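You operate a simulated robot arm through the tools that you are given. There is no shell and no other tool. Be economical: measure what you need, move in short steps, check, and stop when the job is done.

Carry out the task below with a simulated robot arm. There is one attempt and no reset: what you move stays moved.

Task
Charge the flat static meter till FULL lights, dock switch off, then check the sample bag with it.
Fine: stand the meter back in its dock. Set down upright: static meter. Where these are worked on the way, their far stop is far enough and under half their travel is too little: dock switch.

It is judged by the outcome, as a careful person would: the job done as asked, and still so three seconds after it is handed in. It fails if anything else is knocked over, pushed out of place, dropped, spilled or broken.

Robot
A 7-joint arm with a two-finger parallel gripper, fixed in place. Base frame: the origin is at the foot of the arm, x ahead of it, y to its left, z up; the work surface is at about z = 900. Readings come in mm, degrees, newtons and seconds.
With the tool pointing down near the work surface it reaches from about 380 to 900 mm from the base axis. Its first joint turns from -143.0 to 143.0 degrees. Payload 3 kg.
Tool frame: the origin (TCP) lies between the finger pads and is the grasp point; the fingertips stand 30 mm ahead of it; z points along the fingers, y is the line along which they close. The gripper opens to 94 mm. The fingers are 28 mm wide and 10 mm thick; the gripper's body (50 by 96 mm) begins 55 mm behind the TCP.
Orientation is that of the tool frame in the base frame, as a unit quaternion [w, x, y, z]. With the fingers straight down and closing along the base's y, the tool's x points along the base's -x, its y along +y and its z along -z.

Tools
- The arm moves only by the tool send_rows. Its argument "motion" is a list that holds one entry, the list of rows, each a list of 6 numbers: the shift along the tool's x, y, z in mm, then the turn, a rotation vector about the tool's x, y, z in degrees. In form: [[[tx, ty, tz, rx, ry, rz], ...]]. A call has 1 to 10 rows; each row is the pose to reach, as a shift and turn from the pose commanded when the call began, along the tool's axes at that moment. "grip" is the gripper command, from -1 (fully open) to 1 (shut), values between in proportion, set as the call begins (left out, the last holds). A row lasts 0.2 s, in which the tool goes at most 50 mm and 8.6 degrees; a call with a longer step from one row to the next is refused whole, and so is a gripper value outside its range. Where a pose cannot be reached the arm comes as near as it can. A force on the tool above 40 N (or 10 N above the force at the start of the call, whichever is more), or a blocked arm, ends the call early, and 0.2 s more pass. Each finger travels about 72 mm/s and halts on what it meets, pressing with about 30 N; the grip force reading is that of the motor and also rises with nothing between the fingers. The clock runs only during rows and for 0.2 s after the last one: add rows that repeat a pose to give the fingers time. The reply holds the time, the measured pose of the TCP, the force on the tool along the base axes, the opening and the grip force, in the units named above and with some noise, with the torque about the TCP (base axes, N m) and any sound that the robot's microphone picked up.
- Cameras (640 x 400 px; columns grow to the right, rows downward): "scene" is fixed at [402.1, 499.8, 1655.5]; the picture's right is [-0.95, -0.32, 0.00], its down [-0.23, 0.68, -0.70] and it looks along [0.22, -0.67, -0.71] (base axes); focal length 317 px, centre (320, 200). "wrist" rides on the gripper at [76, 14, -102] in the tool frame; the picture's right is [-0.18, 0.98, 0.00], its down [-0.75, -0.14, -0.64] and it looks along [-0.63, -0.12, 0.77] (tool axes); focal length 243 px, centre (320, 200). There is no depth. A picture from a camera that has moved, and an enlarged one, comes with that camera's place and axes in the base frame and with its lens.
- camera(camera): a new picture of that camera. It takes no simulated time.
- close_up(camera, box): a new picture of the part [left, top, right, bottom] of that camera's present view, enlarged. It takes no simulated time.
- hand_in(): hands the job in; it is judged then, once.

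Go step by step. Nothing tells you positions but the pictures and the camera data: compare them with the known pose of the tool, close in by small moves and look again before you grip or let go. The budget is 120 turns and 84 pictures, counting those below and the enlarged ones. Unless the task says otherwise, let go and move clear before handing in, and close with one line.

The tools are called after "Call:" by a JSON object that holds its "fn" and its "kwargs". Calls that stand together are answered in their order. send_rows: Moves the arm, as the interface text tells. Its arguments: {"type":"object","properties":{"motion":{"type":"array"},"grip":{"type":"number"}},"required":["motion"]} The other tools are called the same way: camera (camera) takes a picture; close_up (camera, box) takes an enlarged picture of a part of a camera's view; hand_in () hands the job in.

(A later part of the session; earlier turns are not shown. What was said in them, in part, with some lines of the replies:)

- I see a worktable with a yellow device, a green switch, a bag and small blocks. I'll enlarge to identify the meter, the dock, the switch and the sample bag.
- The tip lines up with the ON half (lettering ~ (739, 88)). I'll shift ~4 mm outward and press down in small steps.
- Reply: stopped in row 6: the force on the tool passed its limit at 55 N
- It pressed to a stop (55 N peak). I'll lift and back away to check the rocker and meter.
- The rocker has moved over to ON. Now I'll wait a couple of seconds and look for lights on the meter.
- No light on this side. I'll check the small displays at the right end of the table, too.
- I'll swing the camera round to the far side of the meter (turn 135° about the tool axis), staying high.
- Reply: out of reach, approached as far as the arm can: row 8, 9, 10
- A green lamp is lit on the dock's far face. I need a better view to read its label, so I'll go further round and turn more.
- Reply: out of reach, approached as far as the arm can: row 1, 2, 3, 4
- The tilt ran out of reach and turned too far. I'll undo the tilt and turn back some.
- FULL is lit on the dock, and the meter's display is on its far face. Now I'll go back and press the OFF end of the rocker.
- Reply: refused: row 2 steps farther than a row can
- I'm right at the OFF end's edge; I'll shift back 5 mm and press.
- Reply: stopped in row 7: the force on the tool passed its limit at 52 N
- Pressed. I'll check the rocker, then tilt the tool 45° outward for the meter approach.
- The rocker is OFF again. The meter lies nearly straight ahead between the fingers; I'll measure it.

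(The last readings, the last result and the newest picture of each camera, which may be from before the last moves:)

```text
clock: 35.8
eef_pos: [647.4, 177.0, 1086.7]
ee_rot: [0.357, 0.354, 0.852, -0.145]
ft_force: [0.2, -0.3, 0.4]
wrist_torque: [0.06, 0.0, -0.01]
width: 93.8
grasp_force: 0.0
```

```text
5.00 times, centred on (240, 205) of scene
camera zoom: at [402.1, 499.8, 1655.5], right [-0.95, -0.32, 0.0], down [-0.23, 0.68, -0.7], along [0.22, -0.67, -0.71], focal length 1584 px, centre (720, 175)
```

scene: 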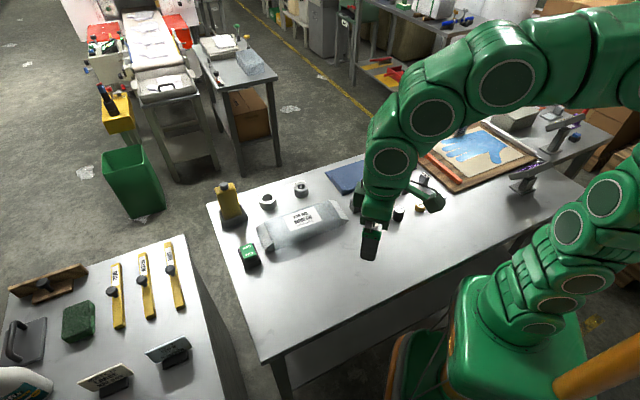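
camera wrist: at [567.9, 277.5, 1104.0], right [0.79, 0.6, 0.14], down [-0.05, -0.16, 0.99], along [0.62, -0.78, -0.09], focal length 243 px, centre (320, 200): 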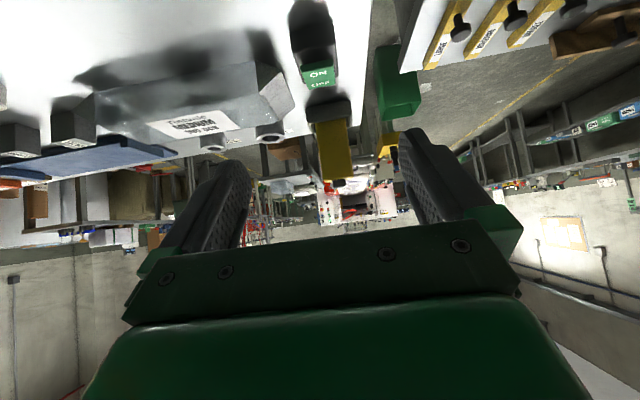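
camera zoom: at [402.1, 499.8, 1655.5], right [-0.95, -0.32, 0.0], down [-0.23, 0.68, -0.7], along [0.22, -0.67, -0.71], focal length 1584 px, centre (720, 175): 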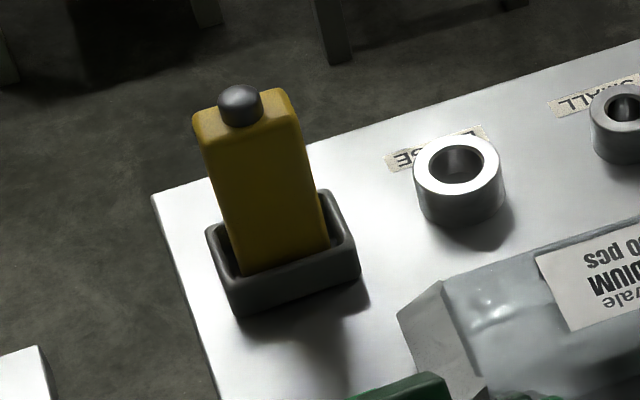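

Ball centre ≈ (873, -45, 1037), meter axis at about (874, -44.5). I'll go to a stand-off 90 mm back along the 45° approach and look.

Call:
{"fn": "send_rows", "kwargs": {"motion": [[[-30, 1, 39, 0, 0, 0], [-60, 2, 78, 0, 0, 0], [-90, 3, 117, 0, 0, 0], [-120, 3, 156, 0, 0, 0], [-145, 3, 190, 0, 0, 0], [-154, 3, 203, 0, 0, 0], [-154, 3, 203, 0, 0, 0]]]}}

Call:
{"fn": "camera", "kwargs": {"camera": "wrist"}}

Call:
{"fn": "close_up", "kwargs": {"camera": "scene", "box": [190, 150, 310, 260]}}

```text
clock: 37.4
eef_pos: [829.0, 4.8, 1052.7]
ee_rot: [0.357, 0.354, 0.852, -0.146]
ft_force: [-0.2, 0.3, -0.1]
wrist_torque: [-0.03, -0.01, 0.03]
width: 94.2
grasp_force: 0.1
```

```text
39 pictures are left
camera wrist: at [750.0, 103.3, 1069.7], right [0.79, 0.6, 0.14], down [-0.05, -0.16, 0.99], along [0.62, -0.78, -0.09], focal length 243 px, centre (320, 200)
```

wrist: 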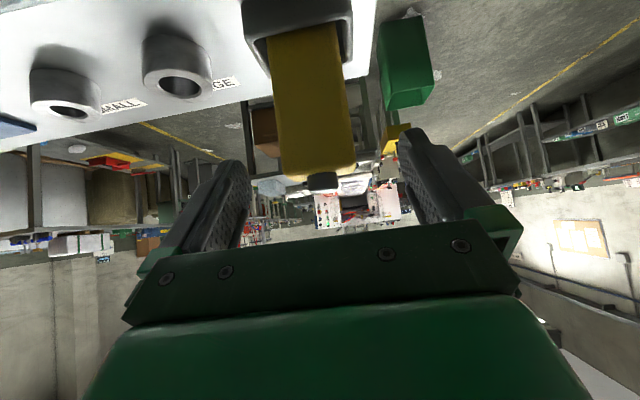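

```text
3.64 times, centred on (250, 205) of scene
camera zoom: at [402.1, 499.8, 1655.5], right [-0.95, -0.32, 0.0], down [-0.23, 0.68, -0.7], along [0.22, -0.67, -0.71], focal length 1152 px, centre (574, 182)
```

zoom: 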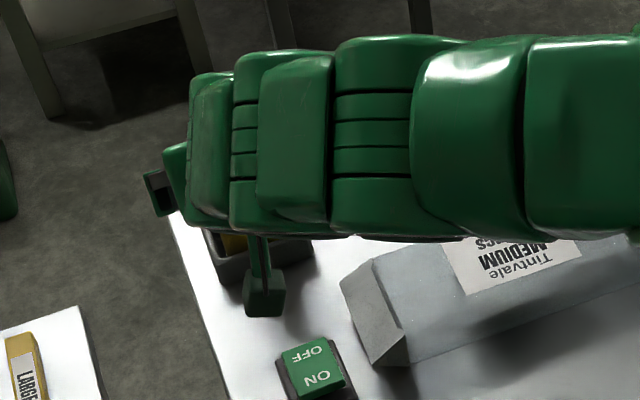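

The meter is well centred (within ~2 mm). Advancing along the approach to the grasp depth.

Call:
{"fn": "send_rows", "kwargs": {"motion": [[[0, -2, 20, 0, 0, 0], [0, -2, 40, 0, 0, 0], [0, -2, 60, 0, 0, 0], [0, -2, 75, 0, 0, 0], [0, -2, 88, 0, 0, 0], [0, -2, 88, 0, 0, 0]]]}}

Call:
{"fn": "camera", "kwargs": {"camera": "wrist"}}

```text
clock: 38.8
eef_pos: [872.1, -42.6, 991.6]
ee_rot: [0.357, 0.354, 0.852, -0.146]
ft_force: [0.2, 0.6, -0.6]
wrist_torque: [0.02, 0.02, -0.01]
width: 93.6
grasp_force: 0.1
```

```text
37 pictures are left
camera wrist: at [792.5, 56.9, 1009.9], right [0.79, 0.6, 0.14], down [-0.05, -0.16, 0.99], along [0.62, -0.78, -0.09], focal length 243 px, centre (320, 200)
```

wrist: 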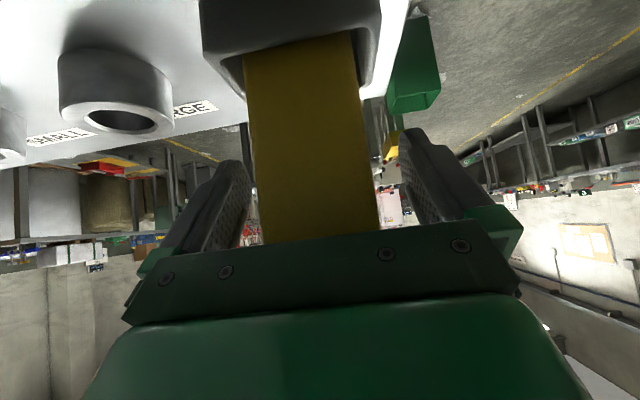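

The meter is between the fingers. Closing.

Call:
{"fn": "send_rows", "kwargs": {"motion": [[[0, 0, 0, 0, 0, 0], [0, 0, 0, 0, 0, 0], [0, 0, 0, 0, 0, 0], [0, 0, 0, 0, 0, 0]]], "grip": 1}}

```text
clock: 39.8
eef_pos: [872.9, -42.8, 992.0]
ee_rot: [0.357, 0.354, 0.852, -0.145]
ft_force: [0.6, -1.3, 1.4]
wrist_torque: [-0.15, 0.08, -0.01]
width: 60.1
grasp_force: 30.3
```

Gripped at 60 mm. Lifting straight up out of the dock.

Call:
{"fn": "send_rows", "kwargs": {"motion": [[[-7, 0, -7, 0, 0, 0], [-14, 0, -14, 0, 0, 0], [-28, 0, -28, 0, 0, 0], [-42, 0, -42, 0, 0, 0], [-57, 0, -56, 0, 0, 0], [-57, 0, -56, 0, 0, 0]]]}}

Call:
{"fn": "camera", "kwargs": {"camera": "wrist"}}

Call:
{"fn": "close_up", "kwargs": {"camera": "scene", "box": [180, 120, 360, 260]}}

```text
clock: 41.2
eef_pos: [872.5, -44.9, 1071.8]
ee_rot: [0.356, 0.354, 0.853, -0.144]
ft_force: [0.9, -0.2, -1.5]
wrist_torque: [0.03, 0.01, 0.0]
width: 60.2
grasp_force: 30.6
```

```text
36 pictures are left
camera wrist: at [792.1, 55.1, 1090.0], right [0.79, 0.6, 0.14], down [-0.05, -0.16, 0.99], along [0.62, -0.78, -0.09], focal length 243 px, centre (320, 200)
```

wrist: 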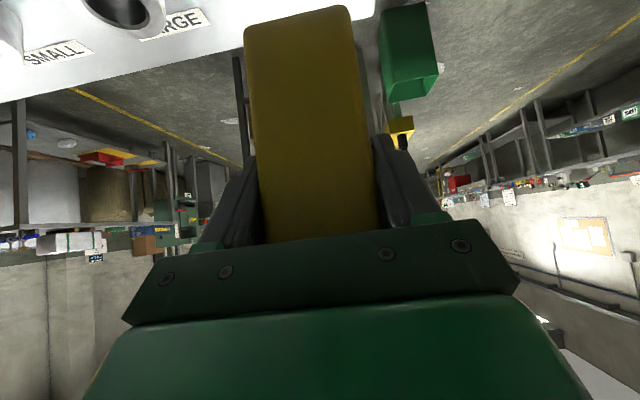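

```text
2.86 times, centred on (270, 190) of scene
camera zoom: at [402.1, 499.8, 1655.5], right [-0.95, -0.32, 0.0], down [-0.23, 0.68, -0.7], along [0.22, -0.67, -0.71], focal length 905 px, centre (463, 229)
```

zoom: 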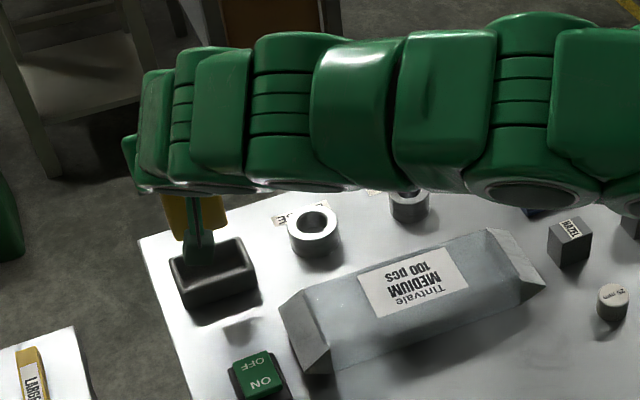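

Meter is free of the dock and upright. The sample bag's label centre triangulates to about (645, -74, 950). I'll carry the meter back and up above the bag's near side before tilting its head toward the bag.

Call:
{"fn": "send_rows", "kwargs": {"motion": [[[6, -10, -35, 0, 0, 0], [11, -35, -70, 0, 0, 0], [17, -65, -105, 0, 0, 0], [22, -95, -140, 0, 0, 0], [28, -125, -175, 0, 0, 0], [34, -155, -205, 0, 0, 0], [39, -181, -222, 0, 0, 0], [39, -181, -222, 0, 0, 0]]]}}

Call:
{"fn": "send_rows", "kwargs": {"motion": [[[0, 0, 0, 0, 8, 0], [0, 0, 0, 0, 16, 0], [0, 0, 0, 0, 24, 0], [0, 0, 0, 0, 32, 0], [0, 0, 0, 0, 40, 0], [0, 0, 0, 0, 48, 0], [0, 0, 0, 0, 56, 0], [0, 0, 0, 0, 64, 0], [0, 0, 0, 0, 70, 0], [0, 0, 0, 0, 70, 0]]]}}

Call:
{"fn": "camera", "kwargs": {"camera": "scene"}}

```text
clock: 43.0
eef_pos: [611.1, -37.8, 1198.5]
ee_rot: [0.356, 0.354, 0.852, -0.145]
ft_force: [-0.3, 0.1, -2.3]
wrist_torque: [-0.01, 0.01, -0.04]
width: 60.1
grasp_force: 31.0
```

```text
clock: 45.2
eef_pos: [612.3, -41.3, 1200.6]
ee_rot: [-0.173, 0.375, 0.908, 0.074]
ft_force: [-0.8, 0.3, 0.1]
wrist_torque: [0.02, -0.03, -0.01]
width: 0.0
grasp_force: 29.8
out of reach, approached as far as the arm can: row 9, 10
```

```text
34 pictures are left
```

scene: 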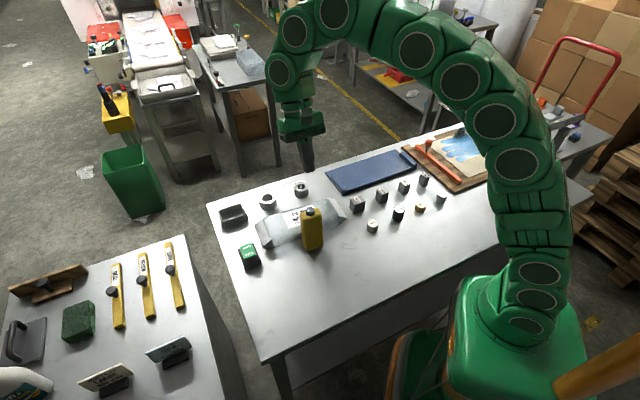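

The gripper reads width 0: the meter slipped out during the tilt. It appears to be standing near the bag. I'll look closely before doing anything.

Call:
{"fn": "close_up", "kwargs": {"camera": "scene", "box": [240, 170, 370, 270]}}

Call:
{"fn": "camera", "kwargs": {"camera": "wrist"}}

```text
4.00 times, centred on (305, 220) of scene
camera zoom: at [402.1, 499.8, 1655.5], right [-0.95, -0.32, 0.0], down [-0.23, 0.68, -0.7], along [0.22, -0.67, -0.71], focal length 1267 px, centre (380, 120)
```

zoom: 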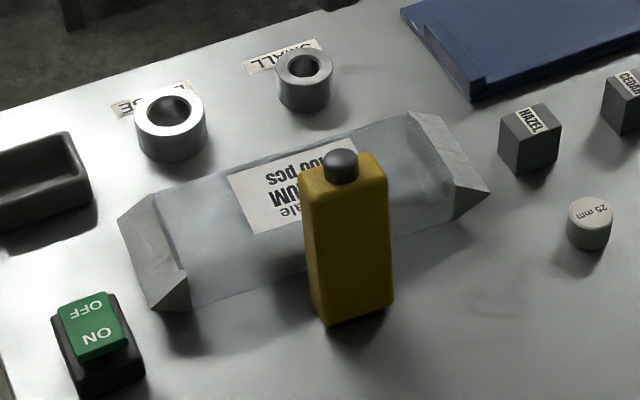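

```text
32 pictures are left
camera wrist: at [598.0, -8.9, 1322.8], right [0.82, 0.57, -0.06], down [0.56, -0.76, 0.32], along [0.13, -0.29, -0.95], focal length 243 px, centre (320, 200)
```

wrist: 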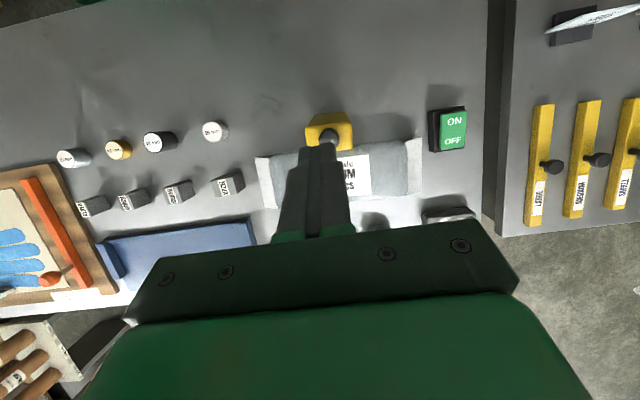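

The meter is standing upright at about (602, -29), beside the undisturbed bag – its narrow-side grip evidently let it pivot and slide out. I'll regrip it across its broad flat faces, which hold better; first straighten the tool, open, and yaw.

Call:
{"fn": "send_rows", "kwargs": {"motion": [[[0, 0, 0, 0, -8, 0], [0, 0, 0, 0, -16, 0], [0, 0, 0, 0, -21.7, 0], [0, 0, 0, 0, -21.7, 0]]], "grip": -1}}

Call:
{"fn": "send_rows", "kwargs": {"motion": [[[0, 0, 0, 0, 0, -8.5], [0, 0, 0, 0, 0, -17], [0, 0, 0, 0, 0, -25.5], [0, 0, 0, 0, 0, -34], [0, 0, 0, 0, 0, -42.5], [0, 0, 0, 0, 0, -51], [0, 0, 0, 0, 0, -59.5], [0, 0, 0, 0, 0, -68], [0, 0, 0, 0, 0, -76.5], [0, 0, 0, 0, 0, -85]]]}}

```text
clock: 46.2
eef_pos: [612.4, -42.2, 1200.1]
ee_rot: [0.002, 0.383, 0.924, 0.002]
ft_force: [-0.4, 0.0, 0.2]
wrist_torque: [0.02, -0.02, -0.01]
width: 94.2
grasp_force: 0.0
```

```text
clock: 48.4
eef_pos: [610.5, -41.3, 1199.1]
ee_rot: [0.003, -0.343, 0.939, 0.001]
ft_force: [0.1, 0.4, -0.9]
wrist_torque: [-0.01, -0.03, 0.01]
width: 94.1
grasp_force: 0.0
```

Call:
{"fn": "send_rows", "kwargs": {"motion": [[[35, 1, 10, 0, 0, -3], [70, 2, 25, 0, 0, -5], [103, 3, 39, 0, 0, -5], [103, 3, 39, 0, 0, -5]]]}}

Call:
{"fn": "send_rows", "kwargs": {"motion": [[[0, 0, 0, 0, -8, 0], [0, 0, 0, 0, -16, 0], [0, 0, 0, 0, -24, 0], [0, 0, 0, 0, -32, 0], [0, 0, 0, 0, -40, 0], [0, 0, 0, 0, -48, 0], [0, 0, 0, 0, -56, 0], [0, 0, 0, 0, -60, 0], [0, 0, 0, 0, -60, 0]]]}}

Call:
{"fn": "camera", "kwargs": {"camera": "wrist"}}

```text
clock: 49.4
eef_pos: [532.7, -106.2, 1158.2]
ee_rot: [0.002, -0.382, 0.924, 0.001]
ft_force: [-0.3, 0.5, -0.3]
wrist_torque: [0.02, 0.02, -0.02]
width: 94.3
grasp_force: 0.0
```

```text
clock: 51.4
eef_pos: [532.9, -106.2, 1158.8]
ee_rot: [0.464, -0.331, 0.799, 0.193]
ft_force: [-0.3, -0.1, 0.3]
wrist_torque: [-0.05, -0.01, 0.03]
width: 93.9
grasp_force: 0.1
```

```text
31 pictures are left
camera wrist: at [432.0, -184.8, 1143.4], right [-0.63, 0.76, 0.16], down [-0.03, -0.23, 0.97], along [0.78, 0.61, 0.17], focal length 243 px, centre (320, 200)
```

wrist: 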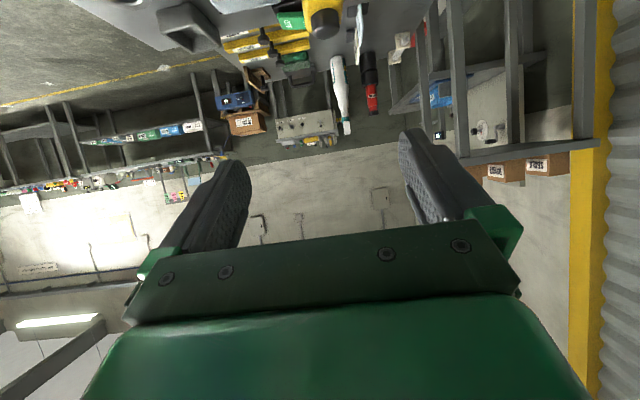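

Tool is now tilted 60° toward the meter's side. Descending to a stand-off 110 mm short of it.

Call:
{"fn": "send_rows", "kwargs": {"motion": [[[33, 2, 22, 0, 0, 0], [66, 4, 44, 0, 0, 0], [99, 5, 66, 0, 0, 0], [99, 5, 66, 0, 0, 0]]]}}

Call:
{"fn": "camera", "kwargs": {"camera": "wrist"}}

Call:
{"fn": "close_up", "kwargs": {"camera": "scene", "box": [230, 150, 390, 270]}}

```text
clock: 52.4
eef_pos: [533.3, -96.4, 1041.1]
ee_rot: [0.465, -0.331, 0.799, 0.192]
ft_force: [-0.4, -0.2, -0.1]
wrist_torque: [0.0, -0.01, 0.01]
width: 94.0
grasp_force: 0.1
```

```text
30 pictures are left
camera wrist: at [434.1, -175.7, 1024.7], right [-0.63, 0.76, 0.16], down [-0.03, -0.23, 0.97], along [0.78, 0.61, 0.17], focal length 243 px, centre (320, 200)
```

wrist: 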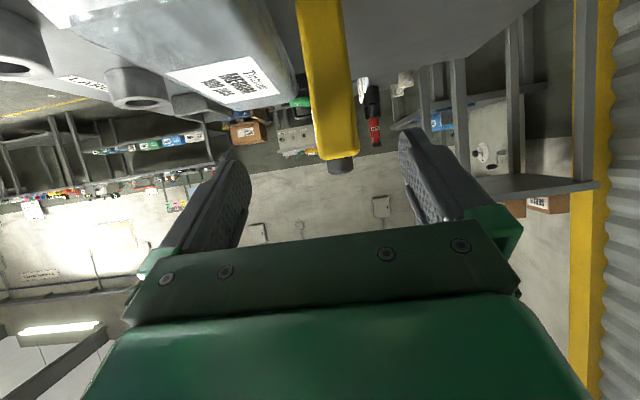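

```text
3.33 times, centred on (310, 210) of scene
camera zoom: at [402.1, 499.8, 1655.5], right [-0.95, -0.32, 0.0], down [-0.23, 0.68, -0.7], along [0.22, -0.67, -0.71], focal length 1056 px, centre (353, 167)
```

zoom: 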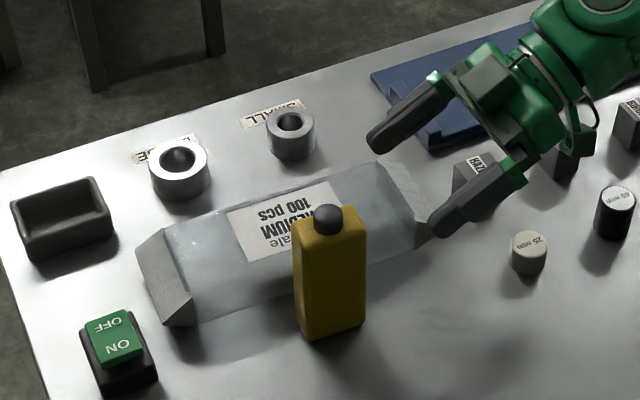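

The meter settled at about (594, -21), upright, with a gap to the bag. I'll shift sideways 10 mm then advance 108 mm to straddle it.

Call:
{"fn": "send_rows", "kwargs": {"motion": [[[0, 10, 0, 0, 0, 0], [0, 10, 25, 0, 0, 0], [0, 10, 50, 0, 0, 0], [0, 10, 75, 0, 0, 0], [0, 10, 95, 0, 0, 0], [0, 10, 108, 0, 0, 0], [0, 10, 108, 0, 0, 0]]]}}

Call:
{"fn": "camera", "kwargs": {"camera": "wrist"}}

Call:
{"fn": "close_up", "kwargs": {"camera": "scene", "box": [230, 150, 390, 270]}}

```text
clock: 54.0
eef_pos: [593.6, -20.5, 986.6]
ee_rot: [0.464, -0.331, 0.799, 0.192]
ft_force: [0.0, -0.8, -0.2]
wrist_torque: [-0.02, 0.01, -0.01]
width: 94.2
grasp_force: 0.0
```

```text
28 pictures are left
camera wrist: at [493.1, -101.3, 970.5], right [-0.63, 0.76, 0.16], down [-0.03, -0.23, 0.97], along [0.78, 0.61, 0.17], focal length 243 px, centre (320, 200)
```

wrist: 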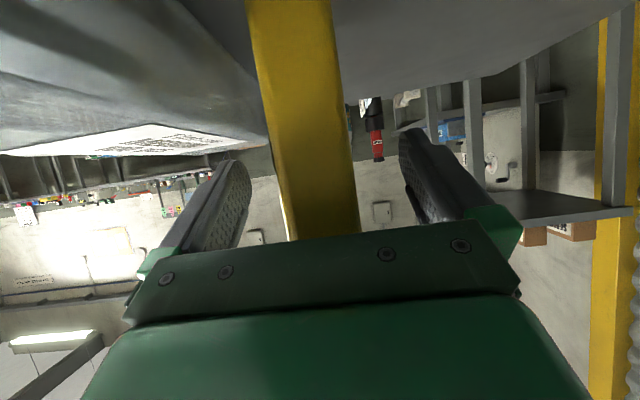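

```text
3.33 times, centred on (310, 210) of scene
camera zoom: at [402.1, 499.8, 1655.5], right [-0.95, -0.32, 0.0], down [-0.23, 0.68, -0.7], along [0.22, -0.67, -0.71], focal length 1056 px, centre (353, 167)
```

zoom: 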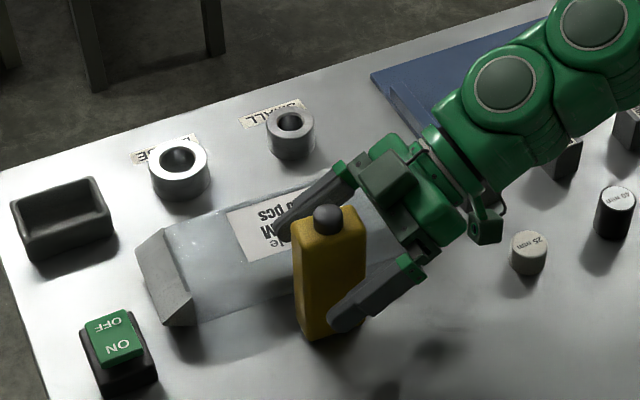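

Straddling well. Closing on the broad faces.

Call:
{"fn": "send_rows", "kwargs": {"motion": [[[0, 0, 0, 0, 0, 0], [0, 0, 0, 0, 0, 0], [0, 0, 0, 0, 0, 0], [0, 0, 0, 0, 0, 0], [0, 0, 0, 0, 0, 0]]], "grip": 1}}

```text
clock: 55.2
eef_pos: [593.3, -23.6, 985.6]
ee_rot: [0.464, -0.332, 0.798, 0.193]
ft_force: [-0.3, -0.7, 0.7]
wrist_torque: [0.05, 0.03, -0.01]
width: 38.2
grasp_force: 30.5
```

Gripped on the broad faces (38 mm). Lifting 50 mm and tilting gently, staying low, to see whether the grip holds.

Call:
{"fn": "send_rows", "kwargs": {"motion": [[[-13, 0, -7, 0, 0, 0], [-26, 0, -15, 0, 0, 0], [-43, 0, -25, 0, 0, 0], [-43, 0, -25, 0, 4, 0], [-43, 0, -25, 0, 8, 0], [-43, 0, -25, 0, 12, 0], [-43, 0, -25, 0, 16, 0], [-43, 0, -25, 0, 20, 0], [-43, 0, -25, 0, 20, 0]]]}}

Call:
{"fn": "close_up", "kwargs": {"camera": "scene", "box": [230, 140, 390, 260]}}

```text
clock: 57.2
eef_pos: [593.0, -23.1, 1038.0]
ee_rot: [0.318, -0.361, 0.867, 0.132]
ft_force: [-1.4, 1.1, -1.4]
wrist_torque: [0.01, 0.02, 0.01]
width: 38.2
grasp_force: 30.4
```

```text
3.33 times, centred on (310, 200) of scene
camera zoom: at [402.1, 499.8, 1655.5], right [-0.95, -0.32, 0.0], down [-0.23, 0.68, -0.7], along [0.22, -0.67, -0.71], focal length 1056 px, centre (353, 200)
```

zoom: 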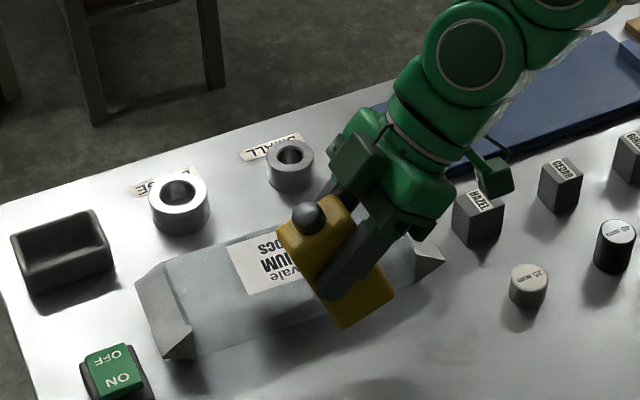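

The grip holds and the meter tilts with the tool. Continuing the tilt.

Call:
{"fn": "send_rows", "kwargs": {"motion": [[[0, 0, 0, 0, 5, 0], [0, 0, 0, 0, 10, 0], [0, 0, 0, 0, 15, 0], [0, 0, 0, 0, 20, 0], [0, 0, 0, 0, 25, 0], [0, 0, 0, 0, 30, 0], [0, 0, 0, 0, 35, 0], [0, 0, 0, 0, 40, 0], [0, 0, 0, 0, 40, 0]]]}}

Call:
{"fn": "send_rows", "kwargs": {"motion": [[[0, 0, 0, 0, 5, 0], [0, 0, 0, 0, 10, 0], [0, 0, 0, 0, 15, 0], [0, 0, 0, 0, 20, 0], [0, 0, 0, 0, 25, 0], [0, 0, 0, 0, 30, 0], [0, 0, 0, 0, 30, 0]]]}}

Call:
{"fn": "close_up", "kwargs": {"camera": "scene", "box": [230, 140, 390, 260]}}

```text
clock: 59.2
eef_pos: [591.3, -22.2, 1036.6]
ee_rot: [0.002, -0.383, 0.924, 0.001]
ft_force: [0.0, 0.3, -2.3]
wrist_torque: [0.05, -0.06, 0.01]
width: 37.8
grasp_force: 29.9
```

```text
clock: 60.8
eef_pos: [592.5, -21.9, 1037.8]
ee_rot: [-0.238, -0.37, 0.893, -0.099]
ft_force: [0.2, 0.0, -1.6]
wrist_torque: [0.04, -0.03, -0.01]
width: 37.9
grasp_force: 30.2
```

```text
3.33 times, centred on (310, 200) of scene
camera zoom: at [402.1, 499.8, 1655.5], right [-0.95, -0.32, 0.0], down [-0.23, 0.68, -0.7], along [0.22, -0.67, -0.71], focal length 1056 px, centre (353, 200)
```

zoom: 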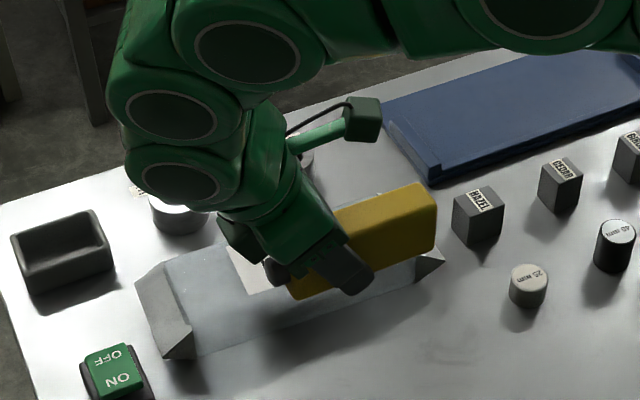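

Meter is now horizontal, ball toward the switch end, grip firm. I'll tilt 20° more so the ball points down, then carry it over the bag.

Call:
{"fn": "send_rows", "kwargs": {"motion": [[[0, 0, 0, 0, 5, 0], [0, 0, 0, 0, 10, 0], [0, 0, 0, 0, 15, 0], [0, 0, 0, 0, 20, 0], [0, 0, 0, 0, 20, 0]]]}}

```text
clock: 62.0
eef_pos: [594.3, -22.7, 1037.6]
ee_rot: [-0.389, -0.347, 0.838, -0.162]
ft_force: [0.5, -1.1, -1.9]
wrist_torque: [0.06, -0.05, -0.03]
width: 37.8
grasp_force: 29.9
```

Now shifting over the bag's centreline (still ~50 mm above it), then lowering to TCP z≈1000.

Call:
{"fn": "send_rows", "kwargs": {"motion": [[[6, -18, 8, 0, 0, 0], [13, -37, 15, 0, 0, 0], [19, -56, 23, 0, 0, 0], [26, -74, 31, 0, 0, 0], [12, -74, 43, 0, 0, 0], [-2, -74, 55, 0, 0, 0], [-2, -74, 55, 0, 0, 0]]]}}

Call:
{"fn": "close_up", "kwargs": {"camera": "scene", "box": [230, 140, 390, 260]}}

Call:
{"fn": "camera", "kwargs": {"camera": "wrist"}}

```text
clock: 63.6
eef_pos: [617.9, -105.1, 999.0]
ee_rot: [-0.388, -0.347, 0.839, -0.16]
ft_force: [-1.0, 0.1, -1.3]
wrist_torque: [0.07, -0.07, -0.02]
width: 38.2
grasp_force: 30.3
```

```text
3.33 times, centred on (310, 200) of scene
camera zoom: at [402.1, 499.8, 1655.5], right [-0.95, -0.32, 0.0], down [-0.23, 0.68, -0.7], along [0.22, -0.67, -0.71], focal length 1056 px, centre (353, 200)
```

zoom: 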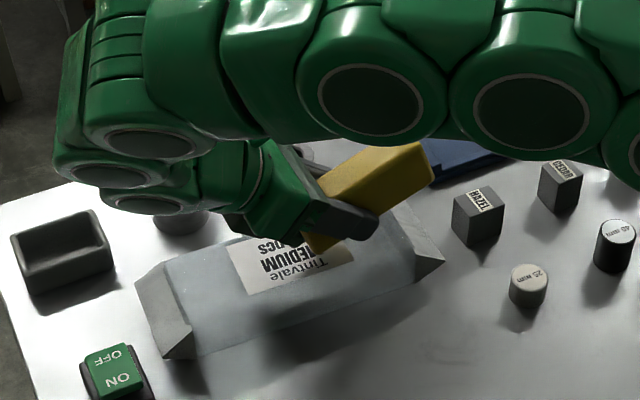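

```text
23 pictures are left
camera wrist: at [627.5, -74.8, 1123.9], right [-0.61, 0.78, -0.14], down [0.79, 0.59, -0.16], along [-0.04, -0.21, -0.98], focal length 243 px, centre (320, 200)
```

wrist: 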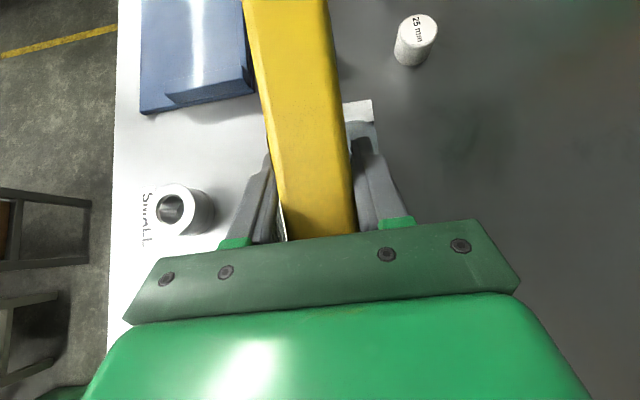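

The ball is at about (648, -75), ~25 mm above the bag's label. Lowering 10 mm more gently and dwelling.

Call:
{"fn": "send_rows", "kwargs": {"motion": [[[-4, 0, 3, 0, 0, 0], [-8, 0, 6.5, 0, 0, 0], [-8, 0, 6.5, 0, 0, 0], [-8, 0, 6.5, 0, 0, 0], [-8, 0, 6.5, 0, 0, 0], [-8, 0, 6.5, 0, 0, 0], [-8, 0, 6.5, 0, 0, 0], [-8, 0, 6.5, 0, 0, 0], [-8, 0, 6.5, 0, 0, 0], [-8, 0, 6.5, 0, 0, 0]]]}}

Call:
{"fn": "close_up", "kwargs": {"camera": "scene", "box": [270, 160, 350, 230]}}

```text
clock: 65.8
eef_pos: [617.2, -104.9, 989.7]
ee_rot: [-0.388, -0.347, 0.839, -0.16]
ft_force: [-0.1, -2.7, 25.2]
wrist_torque: [0.57, -0.55, -0.05]
width: 38.1
grasp_force: 29.8
```

```text
5.71 times, centred on (310, 195) of scene
camera zoom: at [402.1, 499.8, 1655.5], right [-0.95, -0.32, 0.0], down [-0.23, 0.68, -0.7], along [0.22, -0.67, -0.71], focal length 1810 px, centre (377, 229)
```

zoom: 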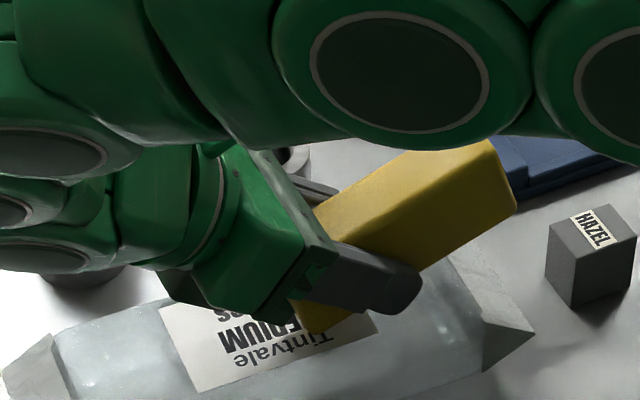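

The head is touching the bag (25 N upward at the ball end). I'll ease up to just off contact, dwell another second, then look at it.

Call:
{"fn": "send_rows", "kwargs": {"motion": [[[3, 0, -2.5, 0, 0, 0], [5, 0, -4, 0, 0, 0], [5, 0, -4, 0, 0, 0], [5, 0, -4, 0, 0, 0], [5, 0, -4, 0, 0, 0], [5, 0, -4, 0, 0, 0], [5, 0, -4, 0, 0, 0], [5, 0, -4, 0, 0, 0]]]}}

```text
clock: 67.6
eef_pos: [617.1, -104.1, 996.2]
ee_rot: [-0.387, -0.348, 0.838, -0.161]
ft_force: [0.0, -0.2, -1.0]
wrist_torque: [0.02, -0.03, 0.02]
width: 38.0
grasp_force: 30.1
```

Call:
{"fn": "close_up", "kwargs": {"camera": "wrist", "box": [225, 140, 385, 250]}}

```text
3.64 times, centred on (305, 195) of wrist
camera zoom: at [627.3, -73.1, 1120.2], right [-0.61, 0.78, -0.14], down [0.79, 0.59, -0.16], along [-0.04, -0.21, -0.98], focal length 882 px, centre (374, 218)
```

zoom: 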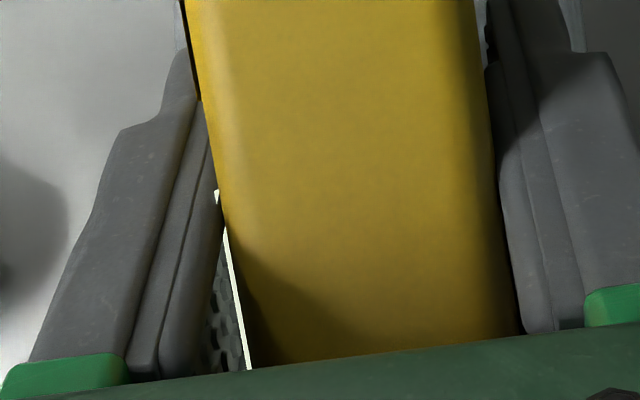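

The display isn't visible from here. To make the check sure, I'll raise, tip the head 20° further down at the bag, and lower again with the ball just above it.

Call:
{"fn": "send_rows", "kwargs": {"motion": [[[12, 0, -10, 0, 0, 0], [25, 0, -20, 0, 0, 0], [25, 0, -20, 0, 5, 0], [25, 0, -20, 0, 10, 0], [25, 0, -20, 0, 15, 0], [25, 0, -20, 0, 20, 0], [25, 0, -20, 0, 20, 0]]]}}

Call:
{"fn": "close_up", "kwargs": {"camera": "scene", "box": [230, 140, 390, 260]}}

```text
clock: 69.2
eef_pos: [590.3, -102.7, 988.9]
ee_rot: [-0.503, -0.321, 0.775, -0.209]
ft_force: [-1.6, -2.9, 28.7]
wrist_torque: [0.33, -0.41, 0.0]
width: 38.2
grasp_force: 30.2
out of reach, approached as far as the arm can: row 4, 5, 6, 7
```

```text
3.33 times, centred on (310, 200) of scene
camera zoom: at [402.1, 499.8, 1655.5], right [-0.95, -0.32, 0.0], down [-0.23, 0.68, -0.7], along [0.22, -0.67, -0.71], focal length 1056 px, centre (353, 200)
```

zoom: 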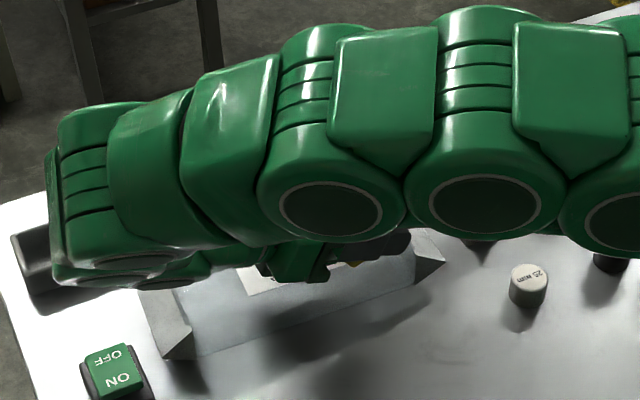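

That tilt ran out of reach and pressed lightly on the bag; the bag hasn't moved. Lifting straight up and tilting back.

Call:
{"fn": "send_rows", "kwargs": {"motion": [[[13, 0, -6, 0, 0, 0], [27, 0, -12, 0, 0, 0], [45, 0, -20, 0, -5, 0], [60, 0, -27, 0, -10, 0], [73, 0, -33, 0, -15, 0], [73, 0, -33, 0, -15, 0]]]}}

Call:
{"fn": "close_up", "kwargs": {"camera": "scene", "box": [200, 120, 400, 270]}}

```text
clock: 70.6
eef_pos: [588.3, -100.5, 1067.1]
ee_rot: [-0.397, -0.345, 0.834, -0.164]
ft_force: [0.0, 0.0, -1.4]
wrist_torque: [0.04, -0.05, -0.01]
width: 38.3
grasp_force: 30.2
out of reach, approached as far as the arm can: row 2
```

```text
2.67 times, centred on (300, 195) of scene
camera zoom: at [402.1, 499.8, 1655.5], right [-0.95, -0.32, 0.0], down [-0.23, 0.68, -0.7], along [0.22, -0.67, -0.71], focal length 845 px, centre (373, 213)
```

zoom: 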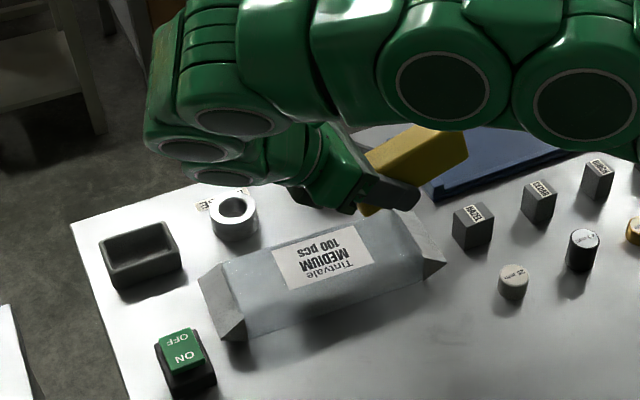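

Lifted clear, grip intact. Now raising and rotating the meter back upright in stages.

Call:
{"fn": "send_rows", "kwargs": {"motion": [[[23, 0, -19, 0, -6, 0], [46, 0, -38, 0, -12, 0], [46, 0, -38, 0, -18, 0], [46, 0, -38, 0, -24, 0], [46, 0, -38, 0, -30, 0], [46, 0, -38, 0, -36, 0], [46, 0, -38, 0, -42, 0], [46, 0, -38, 0, -48, 0], [46, 0, -38, 0, -54, 0], [46, 0, -38, 0, -60, 0]]]}}

Call:
{"fn": "send_rows", "kwargs": {"motion": [[[0, 0, 0, 0, -6, 0], [0, 0, 0, 0, -12, 0], [0, 0, 0, 0, -18, 0], [0, 0, 0, 0, -24, 0], [0, 0, 0, 0, -30, 0], [0, 0, 0, 0, -36, 0], [0, 0, 0, 0, -42, 0], [0, 0, 0, 0, -48, 0], [0, 0, 0, 0, -51, 0], [0, 0, 0, 0, -51, 0]]]}}

Call:
{"fn": "camera", "kwargs": {"camera": "scene"}}

Call:
{"fn": "camera", "kwargs": {"camera": "wrist"}}

```text
clock: 72.8
eef_pos: [590.5, -100.6, 1127.7]
ee_rot: [0.074, -0.381, 0.921, 0.031]
ft_force: [0.7, 1.1, -2.5]
wrist_torque: [0.0, -0.02, 0.0]
width: 37.9
grasp_force: 30.0
```

```text
clock: 75.0
eef_pos: [589.9, -100.5, 1128.2]
ee_rot: [0.463, -0.331, 0.8, 0.192]
ft_force: [-0.2, 0.3, -1.6]
wrist_torque: [0.01, 0.02, 0.01]
width: 37.9
grasp_force: 30.4
```

```text
18 pictures are left
```

scene: 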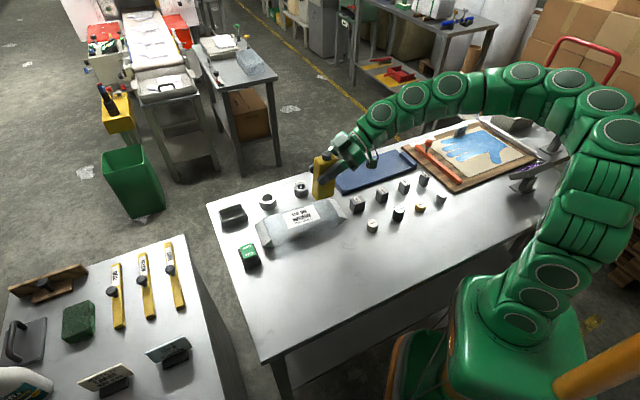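

```text
17 pictures are left
camera wrist: at [490.6, -179.0, 1113.0], right [-0.63, 0.76, 0.16], down [-0.03, -0.23, 0.97], along [0.78, 0.61, 0.16], focal length 243 px, centre (320, 200)
```

wrist: 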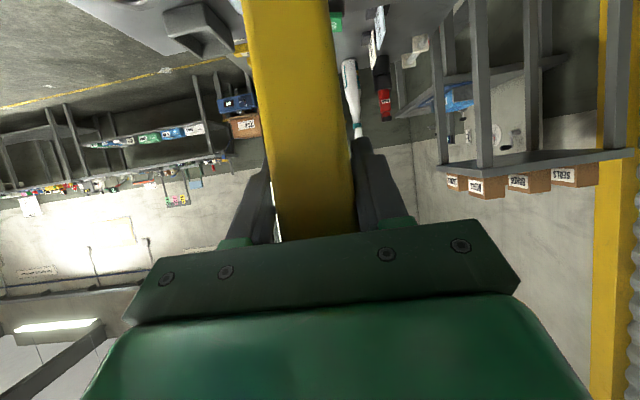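

The meter is back upright in the grip. I'll check its verticality and where it sits relative to the fingers.

Call:
{"fn": "close_up", "kwargs": {"camera": "scene", "box": [280, 130, 376, 205]}}

```text
5.33 times, centred on (328, 168) of scene
camera zoom: at [402.1, 499.8, 1655.5], right [-0.95, -0.32, 0.0], down [-0.23, 0.68, -0.7], along [0.22, -0.67, -0.71], focal length 1689 px, centre (277, 373)
```

zoom: 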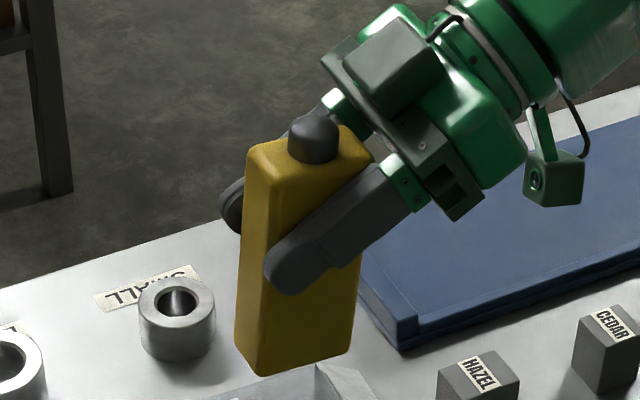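

The meter leans about 4° toward the hand, so I'll add a 4° correction and carry it over the dock, staying ~60 mm above its rim.

Call:
{"fn": "send_rows", "kwargs": {"motion": [[[-10, -20, 25, 0, 1, 0], [-22, -40, 55, 0, 2, 0], [-35, -63, 85, 0, 3, 0], [-49, -86, 118, 0, 4, 0], [-63, -110, 150, 0, 4, 0], [-79, -133, 184, 0, 4, 0], [-90, -150, 210, 0, 4, 0], [-97, -162, 226, 0, 4, 0], [-97, -162, 226, 0, 4, 0]]]}}

Call:
{"fn": "close_up", "kwargs": {"camera": "scene", "box": [190, 140, 286, 240]}}

Call:
{"fn": "camera", "kwargs": {"camera": "wrist"}}

```text
clock: 77.0
eef_pos: [878.2, -43.0, 1101.6]
ee_rot: [0.435, -0.338, 0.815, 0.18]
ft_force: [0.1, 0.7, -2.3]
wrist_torque: [0.01, -0.02, 0.01]
width: 38.2
grasp_force: 30.4
```

```text
4.00 times, centred on (238, 190) of scene
camera zoom: at [402.1, 499.8, 1655.5], right [-0.95, -0.32, 0.0], down [-0.23, 0.68, -0.7], along [0.22, -0.67, -0.71], focal length 1267 px, centre (648, 240)
```

zoom: 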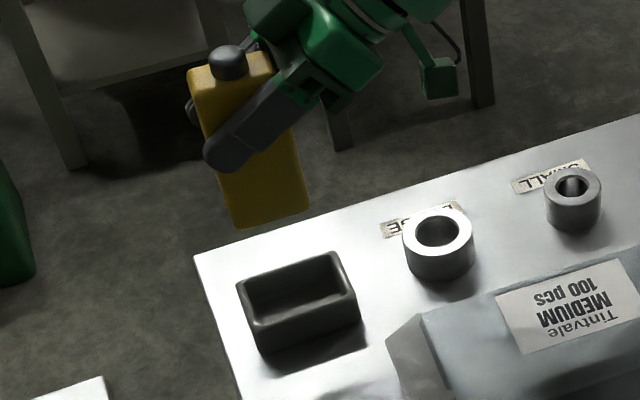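

```text
14 pictures are left
camera wrist: at [777.8, -123.0, 1095.5], right [-0.62, 0.77, 0.15], down [0.02, -0.18, 0.98], along [0.78, 0.62, 0.1], focal length 243 px, centre (320, 200)
```

wrist: 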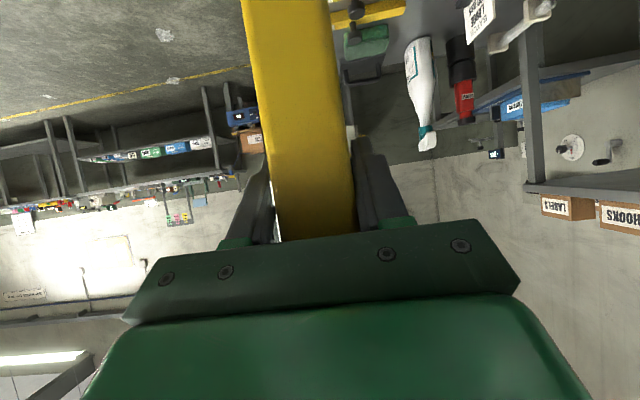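

The meter hangs upright over the dock; by the grip data it's within ~2 mm of where it originally stood. Lowering to just above the rim and looking again.

Call:
{"fn": "send_rows", "kwargs": {"motion": [[[14, 0, 9, 0, 0, 0], [28, 0, 19, 0, 0, 0], [42, 0, 28, 0, 0, 0], [56, 0, 37.5, 0, 0, 0], [56, 0, 37.5, 0, 0, 0]]]}}

Call:
{"fn": "close_up", "kwargs": {"camera": "scene", "box": [195, 165, 275, 235]}}

```text
clock: 78.2
eef_pos: [877.6, -40.4, 1032.8]
ee_rot: [0.435, -0.337, 0.815, 0.179]
ft_force: [-0.1, 0.0, -2.3]
wrist_torque: [0.04, -0.01, 0.01]
width: 37.9
grasp_force: 30.0
```

```text
5.71 times, centred on (235, 200) of scene
camera zoom: at [402.1, 499.8, 1655.5], right [-0.95, -0.32, 0.0], down [-0.23, 0.68, -0.7], along [0.22, -0.67, -0.71], focal length 1810 px, centre (806, 200)
```

zoom: 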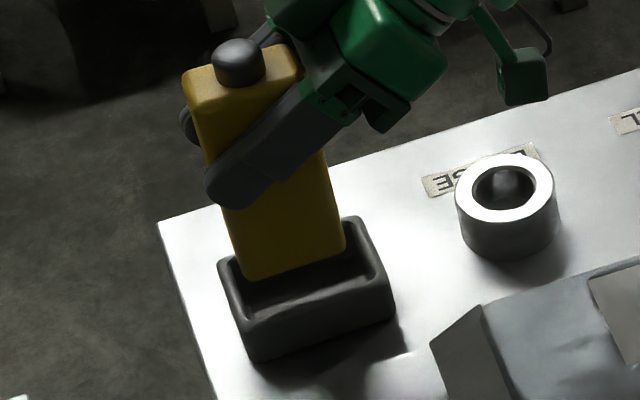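

Comparing with the original docked view: the head matches, the base is ~3 mm off toward the left, about 2° lean. I'll correct 2°, nudge, and start lowering gently into the dock.

Call:
{"fn": "send_rows", "kwargs": {"motion": [[[0.8, 0, -1.2, 0, 2, 0], [0.8, 0, -1.2, 0, 2, 0], [5, 0, 1.5, 0, 2, 0], [9, 0, 4.3, 0, 2, 0], [13, 0, 7, 0, 2, 0], [17.5, 0, 10, 0, 2, 0], [17.5, 0, 10, 0, 2, 0]]]}}

Call:
{"fn": "close_up", "kwargs": {"camera": "scene", "box": [195, 165, 275, 235]}}

```text
clock: 79.8
eef_pos: [877.6, -42.3, 1012.4]
ee_rot: [0.42, -0.341, 0.823, 0.174]
ft_force: [0.9, 0.0, -2.1]
wrist_torque: [0.01, 0.01, 0.01]
width: 38.0
grasp_force: 30.5
```

```text
5.71 times, centred on (235, 200) of scene
camera zoom: at [402.1, 499.8, 1655.5], right [-0.95, -0.32, 0.0], down [-0.23, 0.68, -0.7], along [0.22, -0.67, -0.71], focal length 1810 px, centre (806, 200)
```

zoom: 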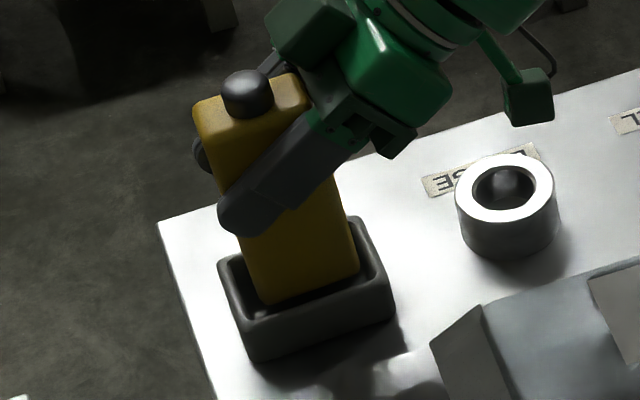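

Inside the rim and laterally centred. Nudging 2.5 mm toward the near side and lowering the rest.

Call:
{"fn": "send_rows", "kwargs": {"motion": [[[0, 2.5, 0, 0, 0, 0], [3.2, 2.5, 2.3, 0, 0, 0], [6.5, 2.5, 4.7, 0, 0, 0], [9.7, 2.5, 7, 0, 0, 0], [13, 2.5, 9.4, 0, 0, 0], [16.2, 2.5, 11.7, 0, 0, 0], [16.2, 2.5, 11.7, 0, 0, 0]]]}}

Call:
{"fn": "close_up", "kwargs": {"camera": "scene", "box": [195, 165, 275, 235]}}

```text
clock: 81.4
eef_pos: [873.5, -41.6, 994.0]
ee_rot: [0.422, -0.34, 0.823, 0.173]
ft_force: [4.4, 0.1, 28.6]
wrist_torque: [-0.31, 0.24, -0.04]
width: 38.6
grasp_force: 30.0
```

```text
5.71 times, centred on (235, 200) of scene
camera zoom: at [402.1, 499.8, 1655.5], right [-0.95, -0.32, 0.0], down [-0.23, 0.68, -0.7], along [0.22, -0.67, -0.71], focal length 1810 px, centre (806, 200)
```

zoom: 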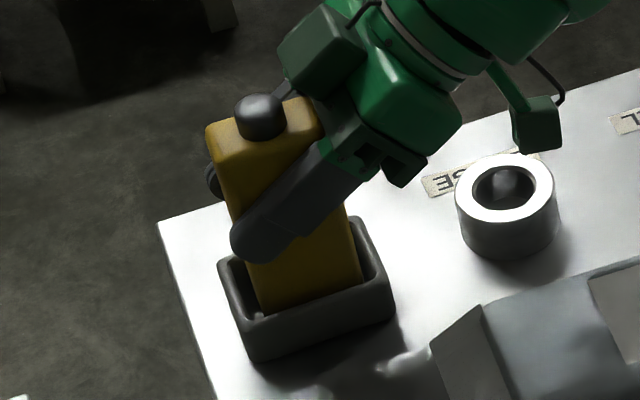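

The meter has bottomed in the dock (28 N upward, head within ~1 px of its original place). Easing 1 mm and opening.

Call:
{"fn": "send_rows", "kwargs": {"motion": [[[-1, 0, -0.7, 0, 1, 0], [-1, 0, -0.7, 0, 1, 0]]]}}

Call:
{"fn": "send_rows", "kwargs": {"motion": [[[0, 0, 0, 0, 0, 0], [0, 0, 0, 0, 0, 0], [0, 0, 0, 0, 0, 0], [0, 0, 0, 0, 0, 0]]], "grip": -1}}

Call:
{"fn": "camera", "kwargs": {"camera": "wrist"}}

```text
clock: 82.0
eef_pos: [873.0, -41.0, 992.9]
ee_rot: [0.412, -0.343, 0.827, 0.171]
ft_force: [3.3, -2.5, 9.4]
wrist_torque: [0.06, -0.3, -0.11]
width: 38.2
grasp_force: 30.3
```

```text
clock: 83.0
eef_pos: [874.7, -41.2, 995.1]
ee_rot: [0.413, -0.342, 0.827, 0.171]
ft_force: [-0.1, 0.4, -0.1]
wrist_torque: [0.0, 0.02, -0.01]
width: 94.0
grasp_force: 0.1
```

```text
10 pictures are left
camera wrist: at [773.6, -121.2, 993.9], right [-0.62, 0.77, 0.15], down [0.06, -0.14, 0.99], along [0.79, 0.62, 0.04], focal length 243 px, centre (320, 200)
```

wrist: 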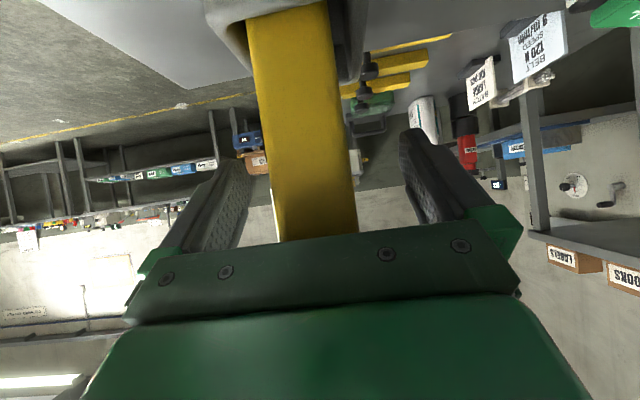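

The meter stands in the dock, fingers open. Withdrawing straight back along the approach.

Call:
{"fn": "send_rows", "kwargs": {"motion": [[[0, 0, -30, 0, 0, 0], [0, 0, -65, 0, 0, 0], [0, 0, -105, 0, 0, 0], [0, 0, -150, 0, 0, 0], [0, 0, -190, 0, 0, 0], [0, 0, -190, 0, 0, 0]]]}}

Call:
{"fn": "close_up", "kwargs": {"camera": "scene", "box": [195, 160, 355, 280]}}

Call:
{"fn": "camera", "kwargs": {"camera": "wrist"}}

```text
clock: 84.4
eef_pos: [767.5, -150.2, 1108.8]
ee_rot: [0.412, -0.342, 0.827, 0.171]
ft_force: [0.2, -0.4, -0.3]
wrist_torque: [-0.01, 0.02, -0.02]
width: 94.0
grasp_force: 0.0
```

```text
3.33 times, centred on (275, 220) of scene
camera zoom: at [402.1, 499.8, 1655.5], right [-0.95, -0.32, 0.0], down [-0.23, 0.68, -0.7], along [0.22, -0.67, -0.71], focal length 1056 px, centre (470, 133)
```

zoom: 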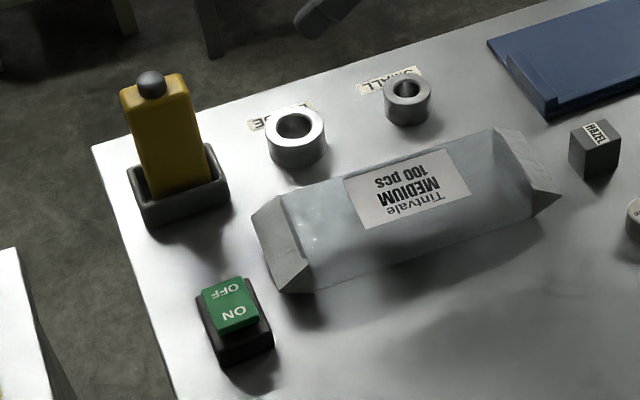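

```text
8 pictures are left
camera wrist: at [666.9, -229.7, 1108.1], right [-0.62, 0.77, 0.15], down [0.06, -0.14, 0.99], along [0.78, 0.62, 0.04], focal length 243 px, centre (320, 200)
```

wrist: 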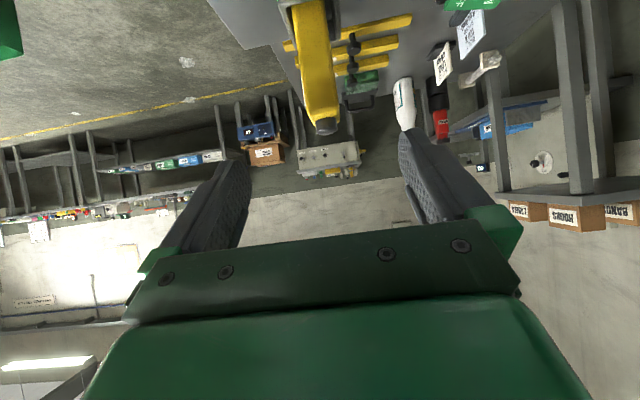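

The meter stands in the dock as at the start, switch OFF, bag undisturbed. I'll check the display from the far side to see whether the reading registered.

Call:
{"fn": "send_rows", "kwargs": {"motion": [[[0, 0, -20, 0, 8, 0], [-20, 0, -40, 0, 16, 0], [-30, 0, -50, 0, 24, 0], [-40, 0, -60, 0, 32, 0], [-50, 0, -70, 0, 40, 0], [-50, 0, -70, 0, 48, 0], [-50, 0, -70, 0, 53, 0], [-50, 0, -70, 0, 53, 0]]]}}

Call:
{"fn": "send_rows", "kwargs": {"motion": [[[0, 0, 0, 0, 0, -8], [0, 0, 0, 0, 0, -16], [0, 0, 0, 0, 0, -24], [0, 0, 0, 0, 0, -32], [0, 0, 0, 0, 0, -40], [0, 0, 0, 0, 0, -48], [0, 0, 0, 0, 0, -51], [0, 0, 0, 0, 0, -51]]]}}

```text
clock: 86.2
eef_pos: [749.1, -166.5, 1190.6]
ee_rot: [0.0, -0.383, 0.924, -0.001]
ft_force: [0.2, -0.4, 0.0]
wrist_torque: [0.0, -0.01, -0.01]
width: 93.9
grasp_force: 0.1
```

```text
clock: 88.0
eef_pos: [749.8, -167.3, 1189.6]
ee_rot: [0.0, 0.743, -0.669, 0.001]
ft_force: [-0.4, 0.2, 0.2]
wrist_torque: [-0.01, 0.02, -0.02]
width: 94.4
grasp_force: 0.1
```

Call:
{"fn": "send_rows", "kwargs": {"motion": [[[30, -5, 0, 0, 0, 0], [58, -12, 0, 0, 0, 0], [58, -12, 0, 0, 0, 0]]]}}

Call:
{"fn": "camera", "kwargs": {"camera": "wrist"}}

```text
clock: 88.8
eef_pos: [758.7, -204.3, 1185.9]
ee_rot: [-0.001, 0.743, -0.669, 0.001]
ft_force: [0.2, 0.6, 1.0]
wrist_torque: [0.01, 0.02, 0.0]
width: 94.0
grasp_force: 0.1
out of reach, approached as far as the arm can: row 2, 3
```

```text
7 pictures are left
camera wrist: at [751.7, -281.5, 1288.5], right [-1.0, 0.08, 0.0], down [0.06, 0.76, 0.64], along [0.05, 0.64, -0.77], focal length 243 px, centre (320, 200)
```

wrist: 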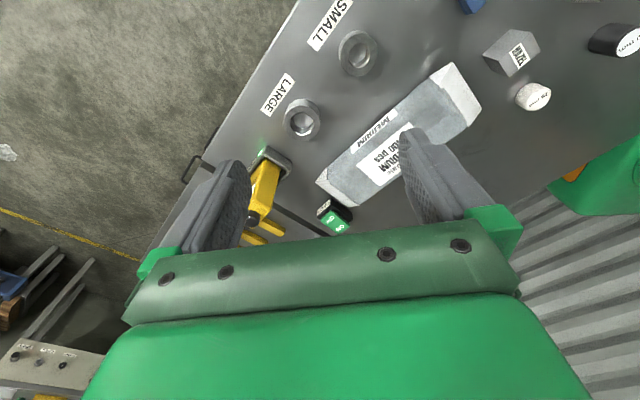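

Call:
{"fn": "send_rows", "kwargs": {"motion": [[[0, 0, 0, 0, 0, 0], [0, 0, 0, 0, 0, 0], [0, 0, 0, 0, 0, 0], [0, 0, 0, 0, 0, 0]]], "grip": 1}}

Call:
{"fn": "close_up", "kwargs": {"camera": "wrist", "box": [230, 140, 300, 240]}}

```text
clock: 89.8
eef_pos: [758.6, -204.9, 1186.9]
ee_rot: [0.0, 0.743, -0.669, 0.001]
ft_force: [0.6, 0.3, -0.6]
wrist_torque: [-0.01, -0.01, 0.0]
width: 0.0
grasp_force: 30.4
```

```text
4.00 times, centred on (265, 190) of wrist
camera zoom: at [751.6, -281.4, 1288.4], right [-1.0, 0.08, 0.0], down [0.06, 0.76, 0.64], along [0.05, 0.64, -0.77], focal length 970 px, centre (540, 240)
```

zoom: 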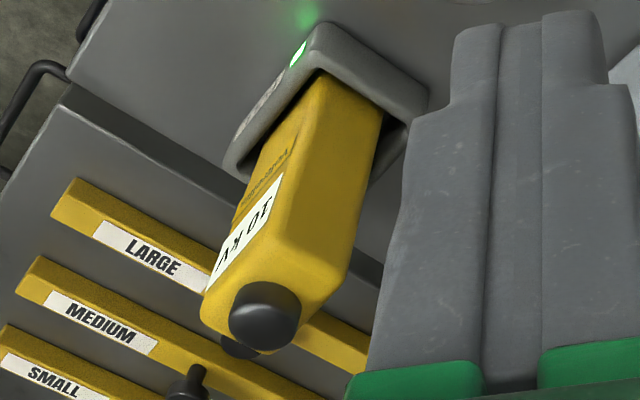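

The display now shows a kV reading, so the bag check registered. The meter stands in its dock, the switch is OFF, FULL was lit, and the arm is clear, so I'm handing in.

Call:
{"fn": "hand_in", "kwargs": {}}

```text
The job is handed in.
```

I charged the static meter until FULL lit, turned the dock switch off, checked the sample bag (the display shows a kV reading, about 10 kV) and stood the meter back upright in its dock. On the way the meter slipped from the grip once and dropped about 200 mm onto the table; it landed upright and still worked. Its head also pressed lightly on the bag at about 25–29 N, and the bag stayed in place.
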